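You operate a simulated robot arm through the tools that you are given. There is no shell and no other tool. Be economical: measure what you need, move in short steps, check, and stop when the job is done.

Carry out the task below with a simulated robot arm. There is one attempt and no reset: what you move stays moved.

TASK
Pull the hold tray open.

It is judged by the outcome, as a careful person would: the job done as asked, and still so three seconds after it is handed in. It fails if anything else is knocked over, pushed out of place, dropped, spilled or broken.

THE ROBOT
A 6-joint arm with a two-finger parallel gripper on a trunk, on a base that drives. Base frame: it is fixed to the floor where the robot stands at the start and does not move with it; the origin is under the middle of the robot, x ahead of it, y to its left, z up. Readings come in mm, degrees, newtons and seconds.
Its first joint turns from -166.0 to 166.0 degrees. Places, roughly: hold tray [900, -100, 700]. Payload 3.43 kg.
The TCP is the grasp point between the finger pads, 34 mm short of the fingertips. In the tool frame z runs along the fingers and y along their closing line. Largest opening 128 mm; finger width 24, thickness 12; the body of the gripper, 48 by 130 mm, starts 96 mm behind the TCP.
Orientation is that of the tool frame in the base frame, as a unit quaternion [x, y, z, w]. With the fingers straight down and closing along the base's y, the tool's x points along the base's -x, its y along +y and its z along -z.

THE INTERFACE
- The arm moves only by the tool play_rows. Its argument "series" is one flat list of numbers, 7 for each row, row after row: the turn, a rotation vector about the base's x, y, z in units of 4 degrees (1.0 is 4 degrees), then the shift along the base's x, y, z in units of 25 mm (1.0 is 25 mm), then the opening, from 0 (shut) to 1 (fully open). In form: [ax, ay, az, x, y, z, gripper, ax, ay, az, x, y, z, gripper, ...]. A call has 1 to 12 rows; each row shifts and turns the commanded pose from where the row before left it. A call with a number of a shift or a turn outside -1 to 1 is refused whole. Each row takes 0.2 s and may step no farther than 50 mm and 8.6 degrees from the row before; otherwise, or with a gripper value out of range, the whole call is refused. A pose out of reach is approached as far as the arm can. The call stops where the force on the tool passes 40 N (or 10 N more than at its start, if that is more) or the arm is blocked; 0.2 s more then pass. Each finger travels about 153 mm/s and halts on what it meets, pressing with about 34 N; the grip force reading is that of the motor and also rises with nothing between the fingers. The clock runs only during rows and for 0.2 s after the last one: add rows that do not move to give the fingers time. It gives the time, the measured TCP pose, the force on the tool (base axes), the opening and the grip force at its end, in the units of the frame above (readings bear some noise).
- Cameras (640 x 400 px; columns grow to the right, rows downward): "scene" is now at [162.7, 177.7, 1220.6]; the picture's right is [-0.48, -0.88, 0.00], its down [-0.33, 0.18, -0.93] and it looks along [0.82, -0.44, -0.37] (base axes); focal length 254 px, centre (320, 200). "wrist" rides on the gripper at [76, -11, -160] in the tool frame; the picture's right is [0.15, 0.99, 0.00], its down [-0.88, 0.13, -0.46] and it looks along [-0.45, 0.07, 0.89] (tool axes); focal length 234 px, centre (320, 200). There is no depth. A picture from a camera that has moved, and an enlarged one, comes with that camera's place and axes in the base frame and with its lens.
- grab_frame(camera): a new picture of that camera. No time passes.
- roll_base(legs): drives the robot by 1 to 6 legs, each [ahead, left, turn to the left] in mm, mm and degrees, along the robot's own axes; the way and the turn of a leg run together, so that a leg with both is an arc; at most 1500 mm and 180 degrees a leg. The arm and the cameras ride along, it lands a little off, and it stops where it bumps. It gives what a move gives.
- turn_head(pan, tilt): turns the head with the scene camera to pan (to the left, within 143 degrees either way) and tilt (down, from -29 to 69), counted from straight ahead of the robot. It gives what a move gives.
- zoom(camera, box): a new picture of the part [left, top, right, bottom] of that camera's present view, enlarged. No time passes.
- job_done(): hands the job in; it is judged then, once.

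Go step by step. Nothing tells you exact positions but the pictures and the camera data: compare them with the known pose of the tool, close in by small moves and look again before you grip or let go. The budget is 120 turns and 78 pictures, counting those below and the enlarged ones. Unless the task says otherwise, let go and move clear before handing in, and close with one line.

The tools are called as name(argument=value, ...) on one line, values as JSON. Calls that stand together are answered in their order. play_rows: Moves the arm, as the interface text tells. Its arguments: {"type":"object","properties":{"series":{"type":"array","items":{"type":"number"}}},"required":["series"]} The other tools are called the same way: roll_base (legs) drives the base; turn_head (pan, tilt) turns the head that bears the scene camera; grab_frame (camera) takes a picture; zoom (camera, box) takes an enlarged picture of a part of a camera's view; job_done () hands the job in.

At the start:

```text
t: 0.0
eef_pos: [712.8, -335.1, 1005.4]
ee_rot: [0.0, 1.0, 0.0, 0.0]
ft_force: [0.2, 0.1, -0.7]
finger_gap: 128.1
grip_force: 0.1
robot x, y, heading: [-0.6, 0.1, 0.0]
head pan, tilt: [-28.4, 21.7]
```

scene: 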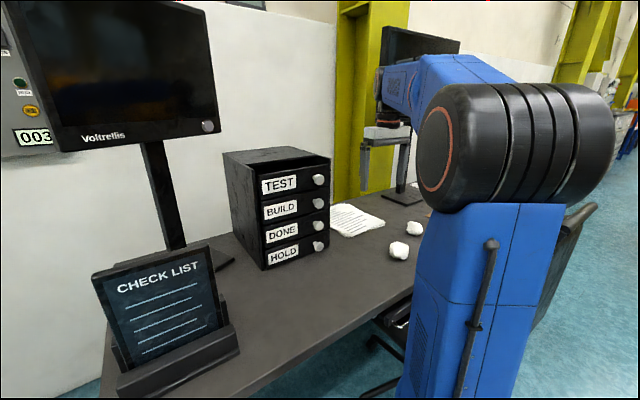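
wrist: 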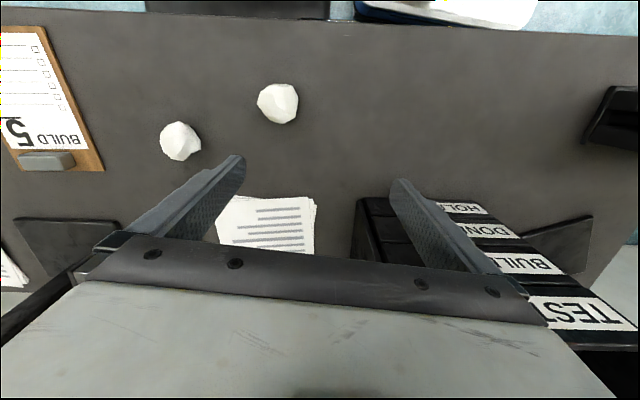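

I see a four-drawer unit with knobs; HOLD is the bottom drawer. I'll zoom in to locate its knob.

zoom(camera="scene", box=[210, 130, 370, 280])

zoom(camera="wrist", box=[340, 150, 640, 350])

```text
2.67 times, centred on (290, 205) of scene
camera zoom: at [162.7, 177.7, 1220.6], right [-0.48, -0.88, 0.0], down [-0.33, 0.18, -0.93], along [0.82, -0.44, -0.37], focal length 678 px, centre (400, 187)
```

zoom: 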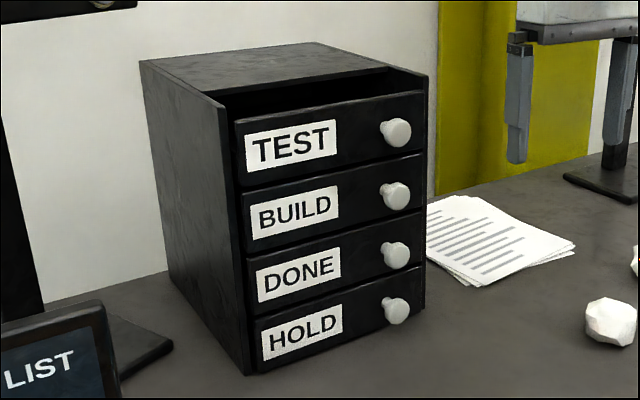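

```text
2.00 times, centred on (490, 250) of wrist
camera zoom: at [637.6, -345.3, 1162.7], right [-0.15, 0.99, 0.0], down [0.88, 0.13, 0.46], along [0.45, 0.07, -0.89], focal length 468 px, centre (-20, 100)
```

zoom: 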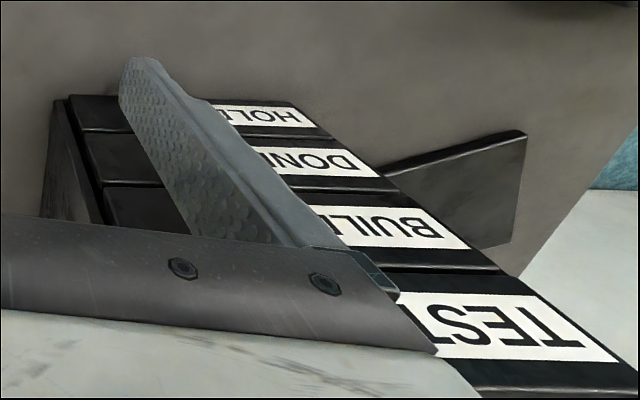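

HOLD knob estimated near (830, -175, 748), with the face normal turned about 8°. I'll tilt the tool 45° forward-down, short of the cabinet, and look again.

play_rows(series=[0, -0.94, 0, 0, 0.53, -0.2, 0.55, 0, -0.94, 0, 0, 0.53, -0.2, 0.55, 0, -0.94, 0, 0, 0.53, -0.2, 0.55, 0, -0.94, 0, 0, 0.53, -0.2, 0.55, 0, -0.94, 0, 0, 0.53, -0.2, 0.55, 0, -0.94, 0, 0, 0.53, -0.2, 0.55, 0, -0.94, 0, 0, 0.53, -0.2, 0.55, 0, -0.94, 0, 0, 0.53, -0.2, 0.55, 0, -0.94, 0, 0, 0.53, -0.2, 0.55, 0, -0.94, 0, 0, 0.53, -0.2, 0.55, 0, -0.94, 0, 0, 0.53, -0.2, 0.55, 0, -0.94, 0, 0, 0.53, -0.2, 0.55])

grab_frame(camera="wrist")

grab_frame(camera="scene")

```text
t: 2.6
eef_pos: [712.3, -177.2, 943.5]
ee_rot: [0.0, 0.924, 0.0, 0.383]
ft_force: [0.1, 0.4, -0.6]
finger_gap: 70.6
grip_force: 0.1
robot x, y, heading: [2.5, -0.2, -0.1]
head pan, tilt: [-28.4, 21.7]
```

```text
73 pictures are left
camera wrist: at [546.9, -186.7, 1000.4], right [-0.1, 0.99, -0.1], down [0.3, 0.13, 0.95], along [0.95, 0.07, -0.31], focal length 234 px, centre (320, 200)
```

wrist: 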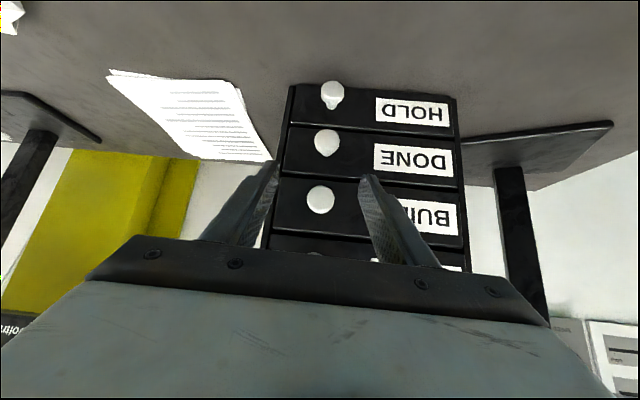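

```text
72 pictures are left
camera scene: at [162.7, 177.7, 1220.6], right [-0.48, -0.88, 0.0], down [-0.33, 0.18, -0.93], along [0.82, -0.44, -0.37], focal length 254 px, centre (320, 200)
```

scene: 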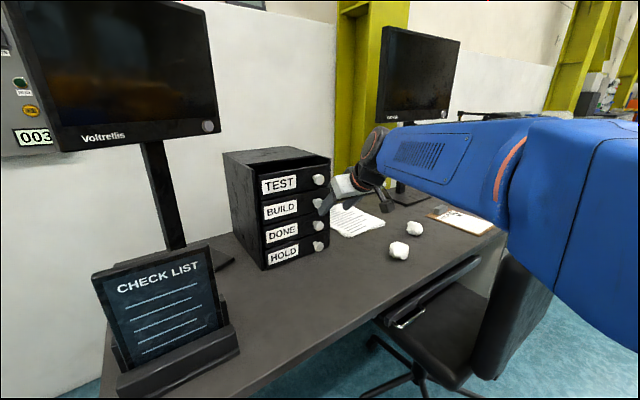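

The triangulated knob is about (818, -166, 751), with the face turned about 7°. I'm moving to a pre-grasp roughly 100 mm back along the tool axis.

play_rows(series=[0, 0, 0.3, 0.2, 0, -0.81, 0.55, 0, 0, 0.3, 0.24, 0, -0.81, 0.55, 0, 0, 0.3, 0.24, 0, -0.81, 0.55, 0, 0, 0.3, 0.24, 0, -0.81, 0.55, 0, 0, 0.3, 0.24, 0.1, -0.81, 0.55, 0, 0, 0.3, 0.24, 0, -0.81, 0.55])

grab_frame(camera="wrist")

zoom(camera="scene", box=[210, 130, 370, 280])

```text
t: 4.0
eef_pos: [747.1, -175.2, 825.4]
ee_rot: [-0.058, 0.922, 0.024, 0.382]
ft_force: [0.2, -0.7, -0.1]
finger_gap: 70.4
grip_force: 0.1
robot x, y, heading: [-1.6, -0.0, 0.0]
head pan, tilt: [-28.4, 21.7]
```

```text
71 pictures are left
camera wrist: at [583.6, -205.5, 883.0], right [-0.23, 0.97, -0.1], down [0.28, 0.17, 0.95], along [0.93, 0.18, -0.31], focal length 234 px, centre (320, 200)
```

wrist: 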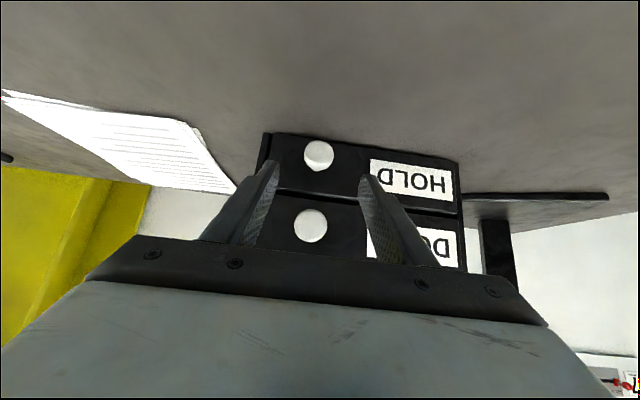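

```text
2.67 times, centred on (290, 205) of scene
camera zoom: at [162.6, 177.7, 1220.6], right [-0.48, -0.88, 0.0], down [-0.33, 0.18, -0.93], along [0.82, -0.44, -0.37], focal length 678 px, centre (400, 187)
```

zoom: 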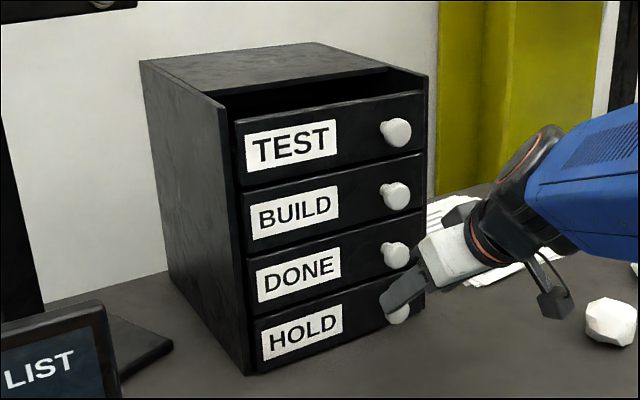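

The tool axis lines up with the HOLD knob. I'm advancing along it, stopping just before closing to check.

play_rows(series=[0, 0, 0, 0.48, 0.06, -0.48, 0.55, 0, 0, 0, 0.48, 0.06, -0.48, 0.55, 0, 0, 0, 0.48, 0.06, -0.48, 0.55, 0, 0, 0, 0.48, 0.06, -0.48, 0.55, 0, 0, 0, 0.44, 0.04, -0.48, 0.55])

grab_frame(camera="wrist")

zoom(camera="scene", box=[260, 190, 360, 280])

```text
t: 5.2
eef_pos: [800.5, -168.1, 770.4]
ee_rot: [-0.058, 0.921, 0.024, 0.383]
ft_force: [-29.3, -0.6, 11.8]
finger_gap: 68.6
grip_force: 0.1
robot x, y, heading: [-2.5, 0.3, -0.1]
head pan, tilt: [-28.4, 21.7]
stopped in row 5: the force on the tool passed its limit (the readings are from after the stop); the commanded pose is now the measured one
```

```text
69 pictures are left
camera wrist: at [635.8, -198.6, 827.5], right [-0.22, 0.97, -0.11], down [0.28, 0.17, 0.95], along [0.93, 0.18, -0.31], focal length 234 px, centre (320, 200)
```

wrist: 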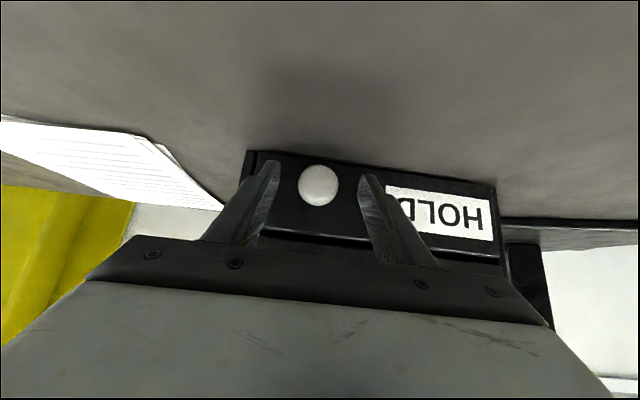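

```text
4.44 times, centred on (310, 235) of scene
camera zoom: at [161.0, 177.6, 1220.8], right [-0.48, -0.88, 0.0], down [-0.32, 0.18, -0.93], along [0.82, -0.44, -0.37], focal length 1129 px, centre (364, 44)
```

zoom: 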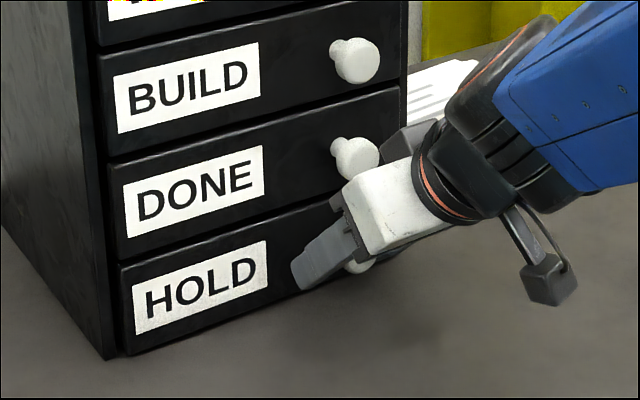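

The fingertips touched the drawer face, so the knob sits about (805, -168, 759), between the pads. I'll back off slightly, lower a few mm, and close.

play_rows(series=[0, 0, 0, -0.24, 0, 0, 0.55, 0, 0, 0, 0, 0, -0.2, 0.55, 0, 0, 0, 0, 0, 0, 0.3, 0, 0, 0, 0, 0, 0, 0.0, 0, 0, 0, 0, 0, 0, 0.0, 0, 0, 0, 0, 0, 0, 0.0])

grab_frame(camera="wrist")

```text
t: 6.6
eef_pos: [795.4, -170.7, 764.6]
ee_rot: [-0.056, 0.922, 0.022, 0.383]
ft_force: [4.0, -39.6, -4.3]
finger_gap: 31.4
grip_force: 45.4
robot x, y, heading: [1.5, 3.5, 0.0]
head pan, tilt: [-28.4, 21.7]
```

```text
67 pictures are left
camera wrist: at [631.8, -200.4, 821.9], right [-0.22, 0.97, -0.11], down [0.28, 0.17, 0.95], along [0.93, 0.18, -0.31], focal length 234 px, centre (320, 200)
```

wrist: 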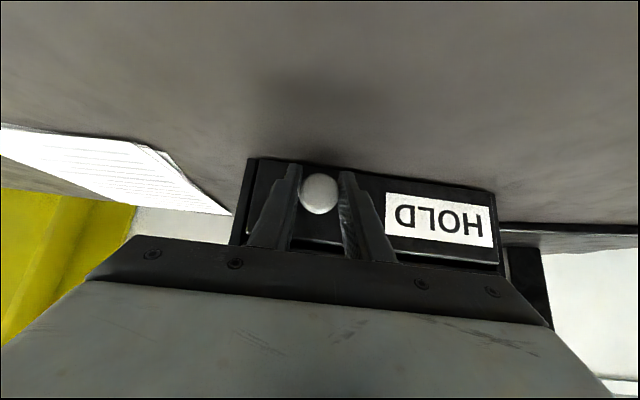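

The knob is gripped (31 mm), but there's a side load. I'll relieve it by shifting toward −y.

play_rows(series=[0, 0, 0, 0, -0.16, 0, 0.0, 0, 0, 0, 0, 0, 0, 0.0])

```text
t: 7.2
eef_pos: [796.3, -169.7, 764.8]
ee_rot: [-0.058, 0.921, 0.024, 0.383]
ft_force: [1.3, -10.0, -3.5]
finger_gap: 31.2
grip_force: 45.0
robot x, y, heading: [1.9, 3.5, 0.4]
head pan, tilt: [-28.4, 21.7]
```

The side load is relieved. I'm pulling a short way along the drawer normal.

play_rows(series=[0, 0, 0, -0.4, -0.05, 0, 0.0, 0, 0, 0, -0.4, -0.05, 0, 0.0, 0, 0, 0, -0.4, -0.05, 0, 0.0, 0, 0, 0, -0.4, -0.05, 0, 0.0])

zoom(camera="scene", box=[210, 130, 370, 280])

```text
t: 8.2
eef_pos: [755.0, -175.4, 764.2]
ee_rot: [-0.059, 0.922, 0.024, 0.382]
ft_force: [-1.2, 10.0, -7.2]
finger_gap: 30.8
grip_force: 44.9
robot x, y, heading: [-1.2, 0.4, 0.1]
head pan, tilt: [-28.4, 21.7]
```

```text
2.67 times, centred on (290, 205) of scene
camera zoom: at [162.7, 178.0, 1220.5], right [-0.48, -0.88, 0.0], down [-0.33, 0.18, -0.93], along [0.82, -0.44, -0.37], focal length 678 px, centre (400, 187)
```

zoom: 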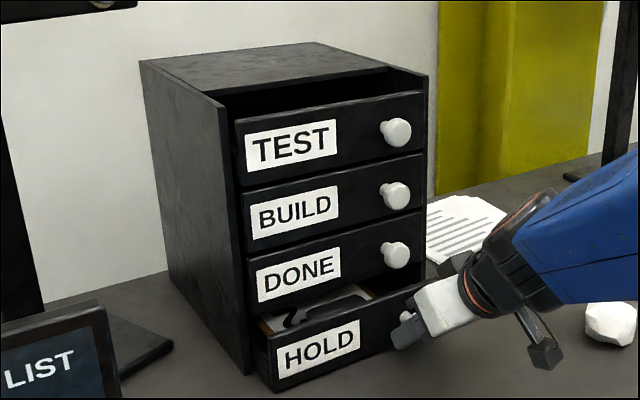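

The drawer slides and the cabinet stays put. I'll keep pulling.

play_rows(series=[0, 0, 0, -0.4, -0.04, 0, 0.0, 0, 0, 0, -0.4, -0.05, 0, 0.0, 0, 0, 0, -0.4, -0.05, 0, 0.0, 0, 0, 0, -0.4, -0.05, 0, 0.0, 0, 0, 0, -0.4, -0.05, 0, 0.0, 0, 0, 0, -0.4, -0.05, 0, 0.0])

grab_frame(camera="scene")

```text
t: 9.4
eef_pos: [705.2, -180.8, 765.3]
ee_rot: [-0.059, 0.921, 0.024, 0.383]
ft_force: [-1.8, 10.1, 3.4]
finger_gap: 31.2
grip_force: 44.7
robot x, y, heading: [-0.9, -1.0, -0.1]
head pan, tilt: [-28.4, 21.7]
stopped in row 6: the force on the tool passed its limit (the readings are from after the stop); the commanded pose is now the measured one
```

```text
65 pictures are left
camera scene: at [162.2, 178.4, 1220.6], right [-0.47, -0.88, 0.0], down [-0.33, 0.18, -0.93], along [0.82, -0.44, -0.37], focal length 254 px, centre (320, 200)
```

scene: 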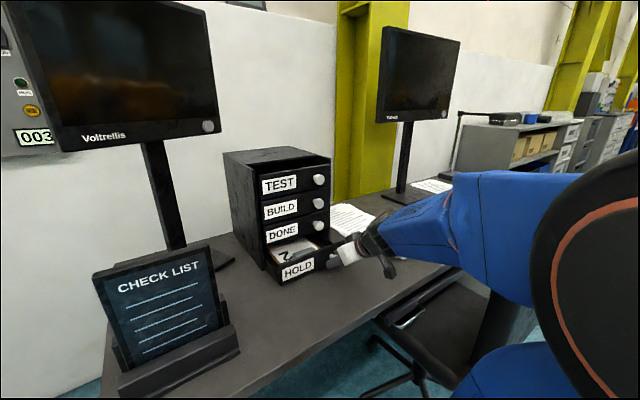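

The pull stopped at about 91 mm by force: either the drawer's end stop or something catching. Zooming in to check.

zoom(camera="scene", box=[250, 200, 360, 290])

zoom(camera="scene", box=[210, 130, 370, 280])

```text
4.44 times, centred on (305, 245) of scene
camera zoom: at [162.2, 178.4, 1220.6], right [-0.47, -0.88, 0.0], down [-0.33, 0.18, -0.93], along [0.82, -0.44, -0.37], focal length 1129 px, centre (387, 0)
```

zoom: 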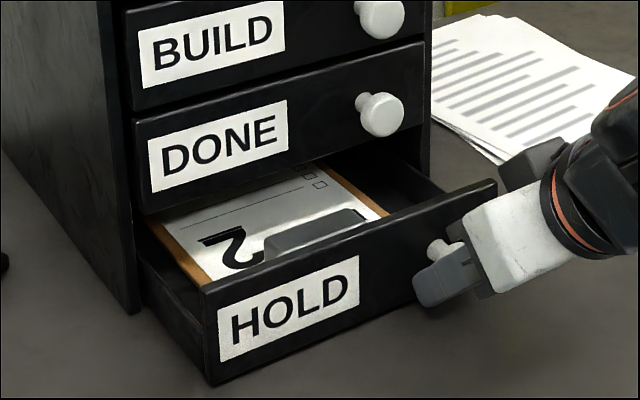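

```text
2.67 times, centred on (290, 205) of scene
camera zoom: at [162.2, 178.4, 1220.6], right [-0.47, -0.88, 0.0], down [-0.33, 0.18, -0.93], along [0.82, -0.44, -0.37], focal length 678 px, centre (400, 187)
```

zoom: 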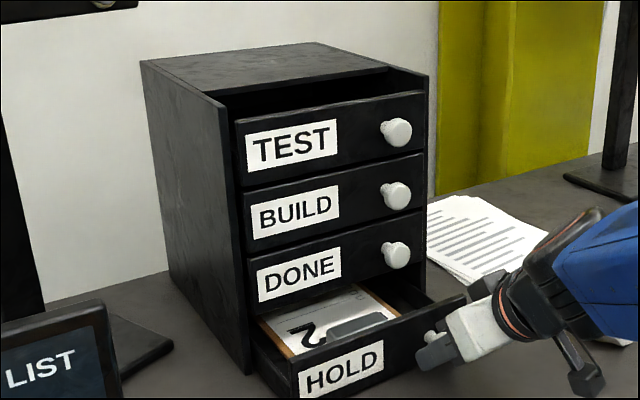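

A clipboard lies in the drawer, and the cabinet hasn't moved. I'll try one gentle extra pull to see whether this is the end stop.

play_rows(series=[0, 0, 0, 0, 0, 0, 0.0, 0, 0, 0, -0.16, -0.02, 0, 0.0, 0, 0, 0, -0.16, -0.02, 0, 0.0, 0, 0, 0, -0.16, -0.02, 0, 0.0])

zoom(camera="scene", box=[210, 130, 370, 280])

```text
t: 10.4
eef_pos: [693.3, -181.1, 764.4]
ee_rot: [-0.059, 0.921, 0.025, 0.383]
ft_force: [-1.4, 16.5, 14.1]
finger_gap: 31.3
grip_force: 44.5
robot x, y, heading: [-2.7, 2.8, 0.2]
head pan, tilt: [-28.4, 21.7]
```

```text
2.67 times, centred on (290, 205) of scene
camera zoom: at [161.9, 178.6, 1220.6], right [-0.47, -0.88, 0.0], down [-0.33, 0.18, -0.93], along [0.82, -0.44, -0.37], focal length 678 px, centre (400, 187)
```

zoom: 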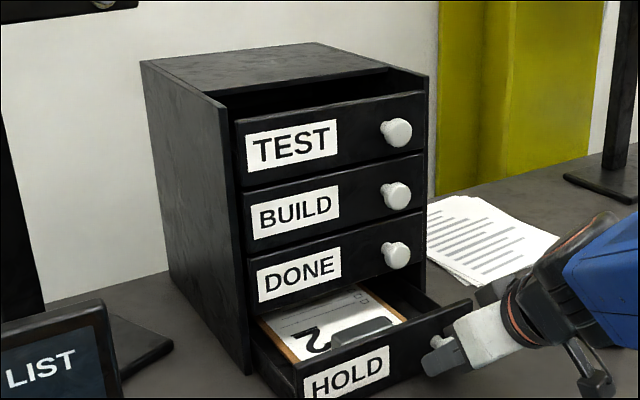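

It still moves freely; the earlier stop was side and vertical load building up. I'll trim the direction slightly (less −y, a touch up) and continue.

play_rows(series=[0, 0, 0, 0, 0.06, 0.04, 0.0, 0, 0, 0, -0.3, -0.03, 0, 0.0, 0, 0, 0, -0.3, -0.03, 0, 0.0, 0, 0, 0, -0.3, -0.03, 0, 0.0, 0, 0, 0, -0.3, -0.03, 0, 0.0])

zoom(camera="scene", box=[210, 130, 370, 280])

```text
t: 11.6
eef_pos: [661.6, -185.2, 763.8]
ee_rot: [-0.059, 0.922, 0.025, 0.382]
ft_force: [-1.3, 12.3, -24.3]
finger_gap: 31.0
grip_force: 44.7
robot x, y, heading: [0.5, 3.3, -0.2]
head pan, tilt: [-28.4, 21.7]
```

```text
2.67 times, centred on (290, 205) of scene
camera zoom: at [163.0, 178.2, 1220.5], right [-0.47, -0.88, 0.0], down [-0.33, 0.18, -0.93], along [0.82, -0.44, -0.37], focal length 678 px, centre (400, 187)
```

zoom: 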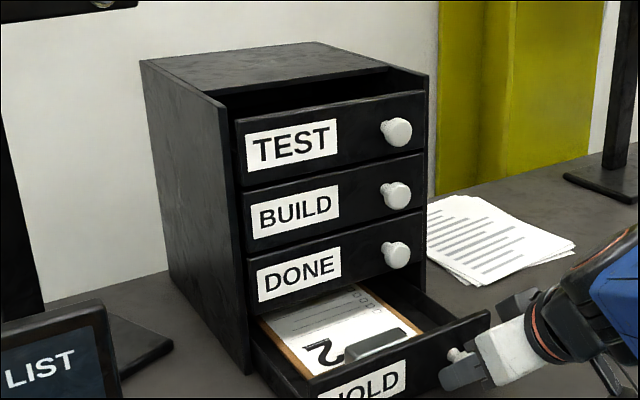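

About 135 mm open and the cabinet is still in place. I'll continue gently toward the end stop.

play_rows(series=[0, 0, 0, 0, 0.04, -0.06, 0.0, 0, 0, 0, -0.25, -0.025, 0, 0.0, 0, 0, 0, -0.25, -0.025, 0, 0.0, 0, 0, 0, -0.25, -0.025, 0, 0.0, 0, 0, 0, -0.25, -0.025, 0, 0.0, 0, 0, 0, -0.25, -0.025, 0, 0.0])

zoom(camera="scene", box=[210, 130, 370, 280])

```text
t: 13.0
eef_pos: [629.9, -187.5, 764.2]
ee_rot: [-0.059, 0.922, 0.025, 0.382]
ft_force: [1.7, -22.1, -13.8]
finger_gap: 31.2
grip_force: 44.9
robot x, y, heading: [0.2, 0.5, 0.0]
head pan, tilt: [-28.4, 21.7]
```

```text
2.67 times, centred on (290, 205) of scene
camera zoom: at [162.9, 176.9, 1220.7], right [-0.48, -0.88, 0.0], down [-0.33, 0.18, -0.93], along [0.82, -0.44, -0.37], focal length 678 px, centre (400, 187)
```

zoom: 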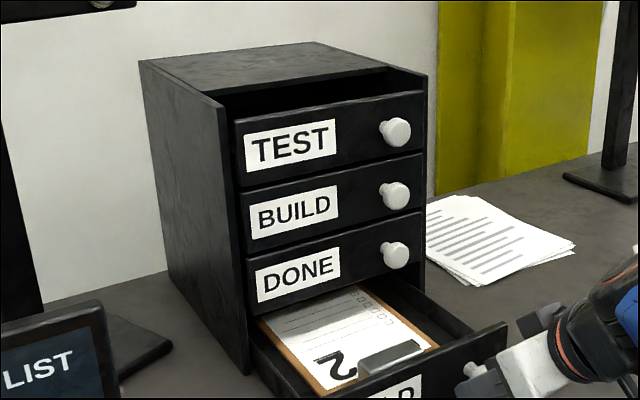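

168 mm open; the cabinet is about 300 mm deep, so one more short pull is safe.

play_rows(series=[0, 0, 0, 0, -0.08, -0.03, 0.0, 0, 0, 0, -0.25, -0.025, 0, 0.0, 0, 0, 0, -0.25, -0.025, 0, 0.0, 0, 0, 0, -0.25, -0.025, 0, 0.0, 0, 0, 0, -0.25, -0.025, 0, 0.0, 0, 0, 0, -0.2, -0.02, 0, 0.0, 0, 0, 0, 0, 0, 0, 0.0])

grab_frame(camera="scene")

```text
t: 14.6
eef_pos: [599.8, -191.9, 765.2]
ee_rot: [-0.058, 0.921, 0.023, 0.384]
ft_force: [0.1, 3.5, 38.3]
finger_gap: 31.1
grip_force: 44.9
robot x, y, heading: [-1.7, -0.3, -0.1]
head pan, tilt: [-28.4, 21.7]
```

```text
59 pictures are left
camera scene: at [161.5, 178.4, 1220.7], right [-0.48, -0.88, 0.0], down [-0.32, 0.18, -0.93], along [0.82, -0.44, -0.37], focal length 254 px, centre (320, 200)
```

scene: 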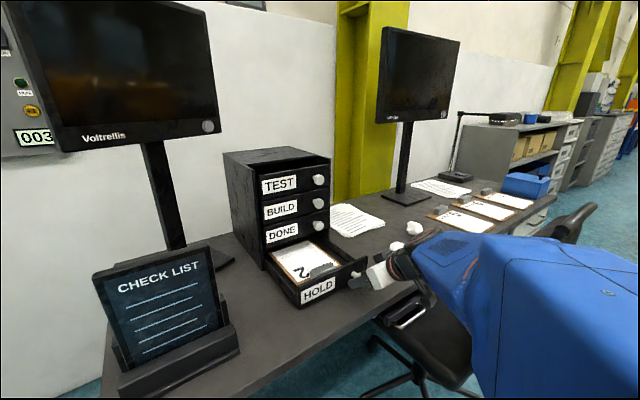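

The drawer is open about 200 mm. I'll ease the vertical load, release, and withdraw back and up along the tool axis.

play_rows(series=[0, 0, 0, 0, 0, 0.06, 0.0, 0, 0, 0, 0, 0, 0, 0.15, 0, 0, 0, 0, 0, 0, 0.4, 0, 0, 0, 0, 0, 0, 0.55, 0, 0, 0, -0.4, -0.05, 0.4, 0.55, 0, 0, 0, -0.6, -0.07, 0.6, 0.55, 0, 0, 0, -0.6, -0.07, 0.6, 0.55, 0, 0, 0, -0.6, -0.07, 0.6, 0.55, 0, 0, 0, 0, 0, 1, 0.55, 0, 0, 0, 0, 0, 1, 0.55, 0, 0, 0, 0, 0, 1, 0.55, 0, 0, 0, 0, 0, 1, 0.55])

grab_frame(camera="scene")

grab_frame(camera="wrist")

```text
t: 17.2
eef_pos: [561.4, -219.4, 894.5]
ee_rot: [-0.044, 0.929, 0.06, 0.362]
ft_force: [0.5, -0.8, 0.2]
finger_gap: 70.5
grip_force: 0.0
robot x, y, heading: [-1.4, -2.8, -0.0]
head pan, tilt: [-28.4, 21.7]
```

```text
58 pictures are left
camera scene: at [164.4, 181.9, 1220.6], right [-0.43, -0.9, 0.0], down [-0.33, 0.16, -0.93], along [0.84, -0.4, -0.37], focal length 254 px, centre (320, 200)
```

scene: 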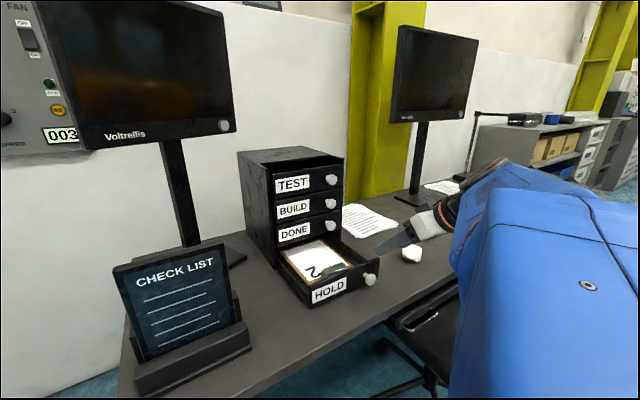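

```text
57 pictures are left
camera wrist: at [400.2, -254.4, 957.9], right [-0.23, 0.97, -0.02], down [0.33, 0.1, 0.94], along [0.92, 0.21, -0.34], focal length 234 px, centre (320, 200)
```

wrist: 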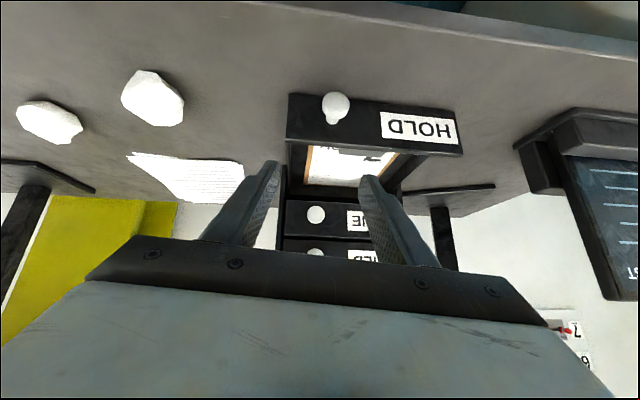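

The drawer is open and released, and everything else looks in place. The arm deviated a little on withdrawal, so I'll let it settle and check once more.

play_rows(series=[0, 0, 0, 0, 0, 1, 0.55, 0, 0, 0, 0, 0, 1, 0.55, 0, 0, 0, 0, 0, 0, 0.55])

grab_frame(camera="scene")

```text
t: 18.0
eef_pos: [560.9, -222.0, 949.6]
ee_rot: [-0.046, 0.928, 0.056, 0.366]
ft_force: [-0.3, -0.1, -0.9]
finger_gap: 70.4
grip_force: 0.1
robot x, y, heading: [-0.7, 4.2, -0.1]
head pan, tilt: [-28.4, 21.7]
```

```text
56 pictures are left
camera scene: at [163.0, 179.3, 1220.6], right [-0.46, -0.89, 0.0], down [-0.33, 0.17, -0.93], along [0.82, -0.43, -0.37], focal length 254 px, centre (320, 200)
```

scene: 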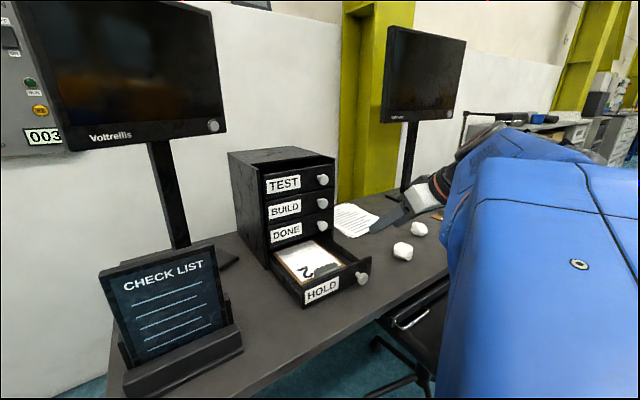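

The HOLD drawer stands open with the gripper clear, and the surroundings look undisturbed. I'm handing it in.

job_done()

```text
The job is handed in.
```

I pulled the hold tray open about 200 mm, let go of the knob and moved the arm clear. The drawer unit stayed put, and nothing else in view looked disturbed.
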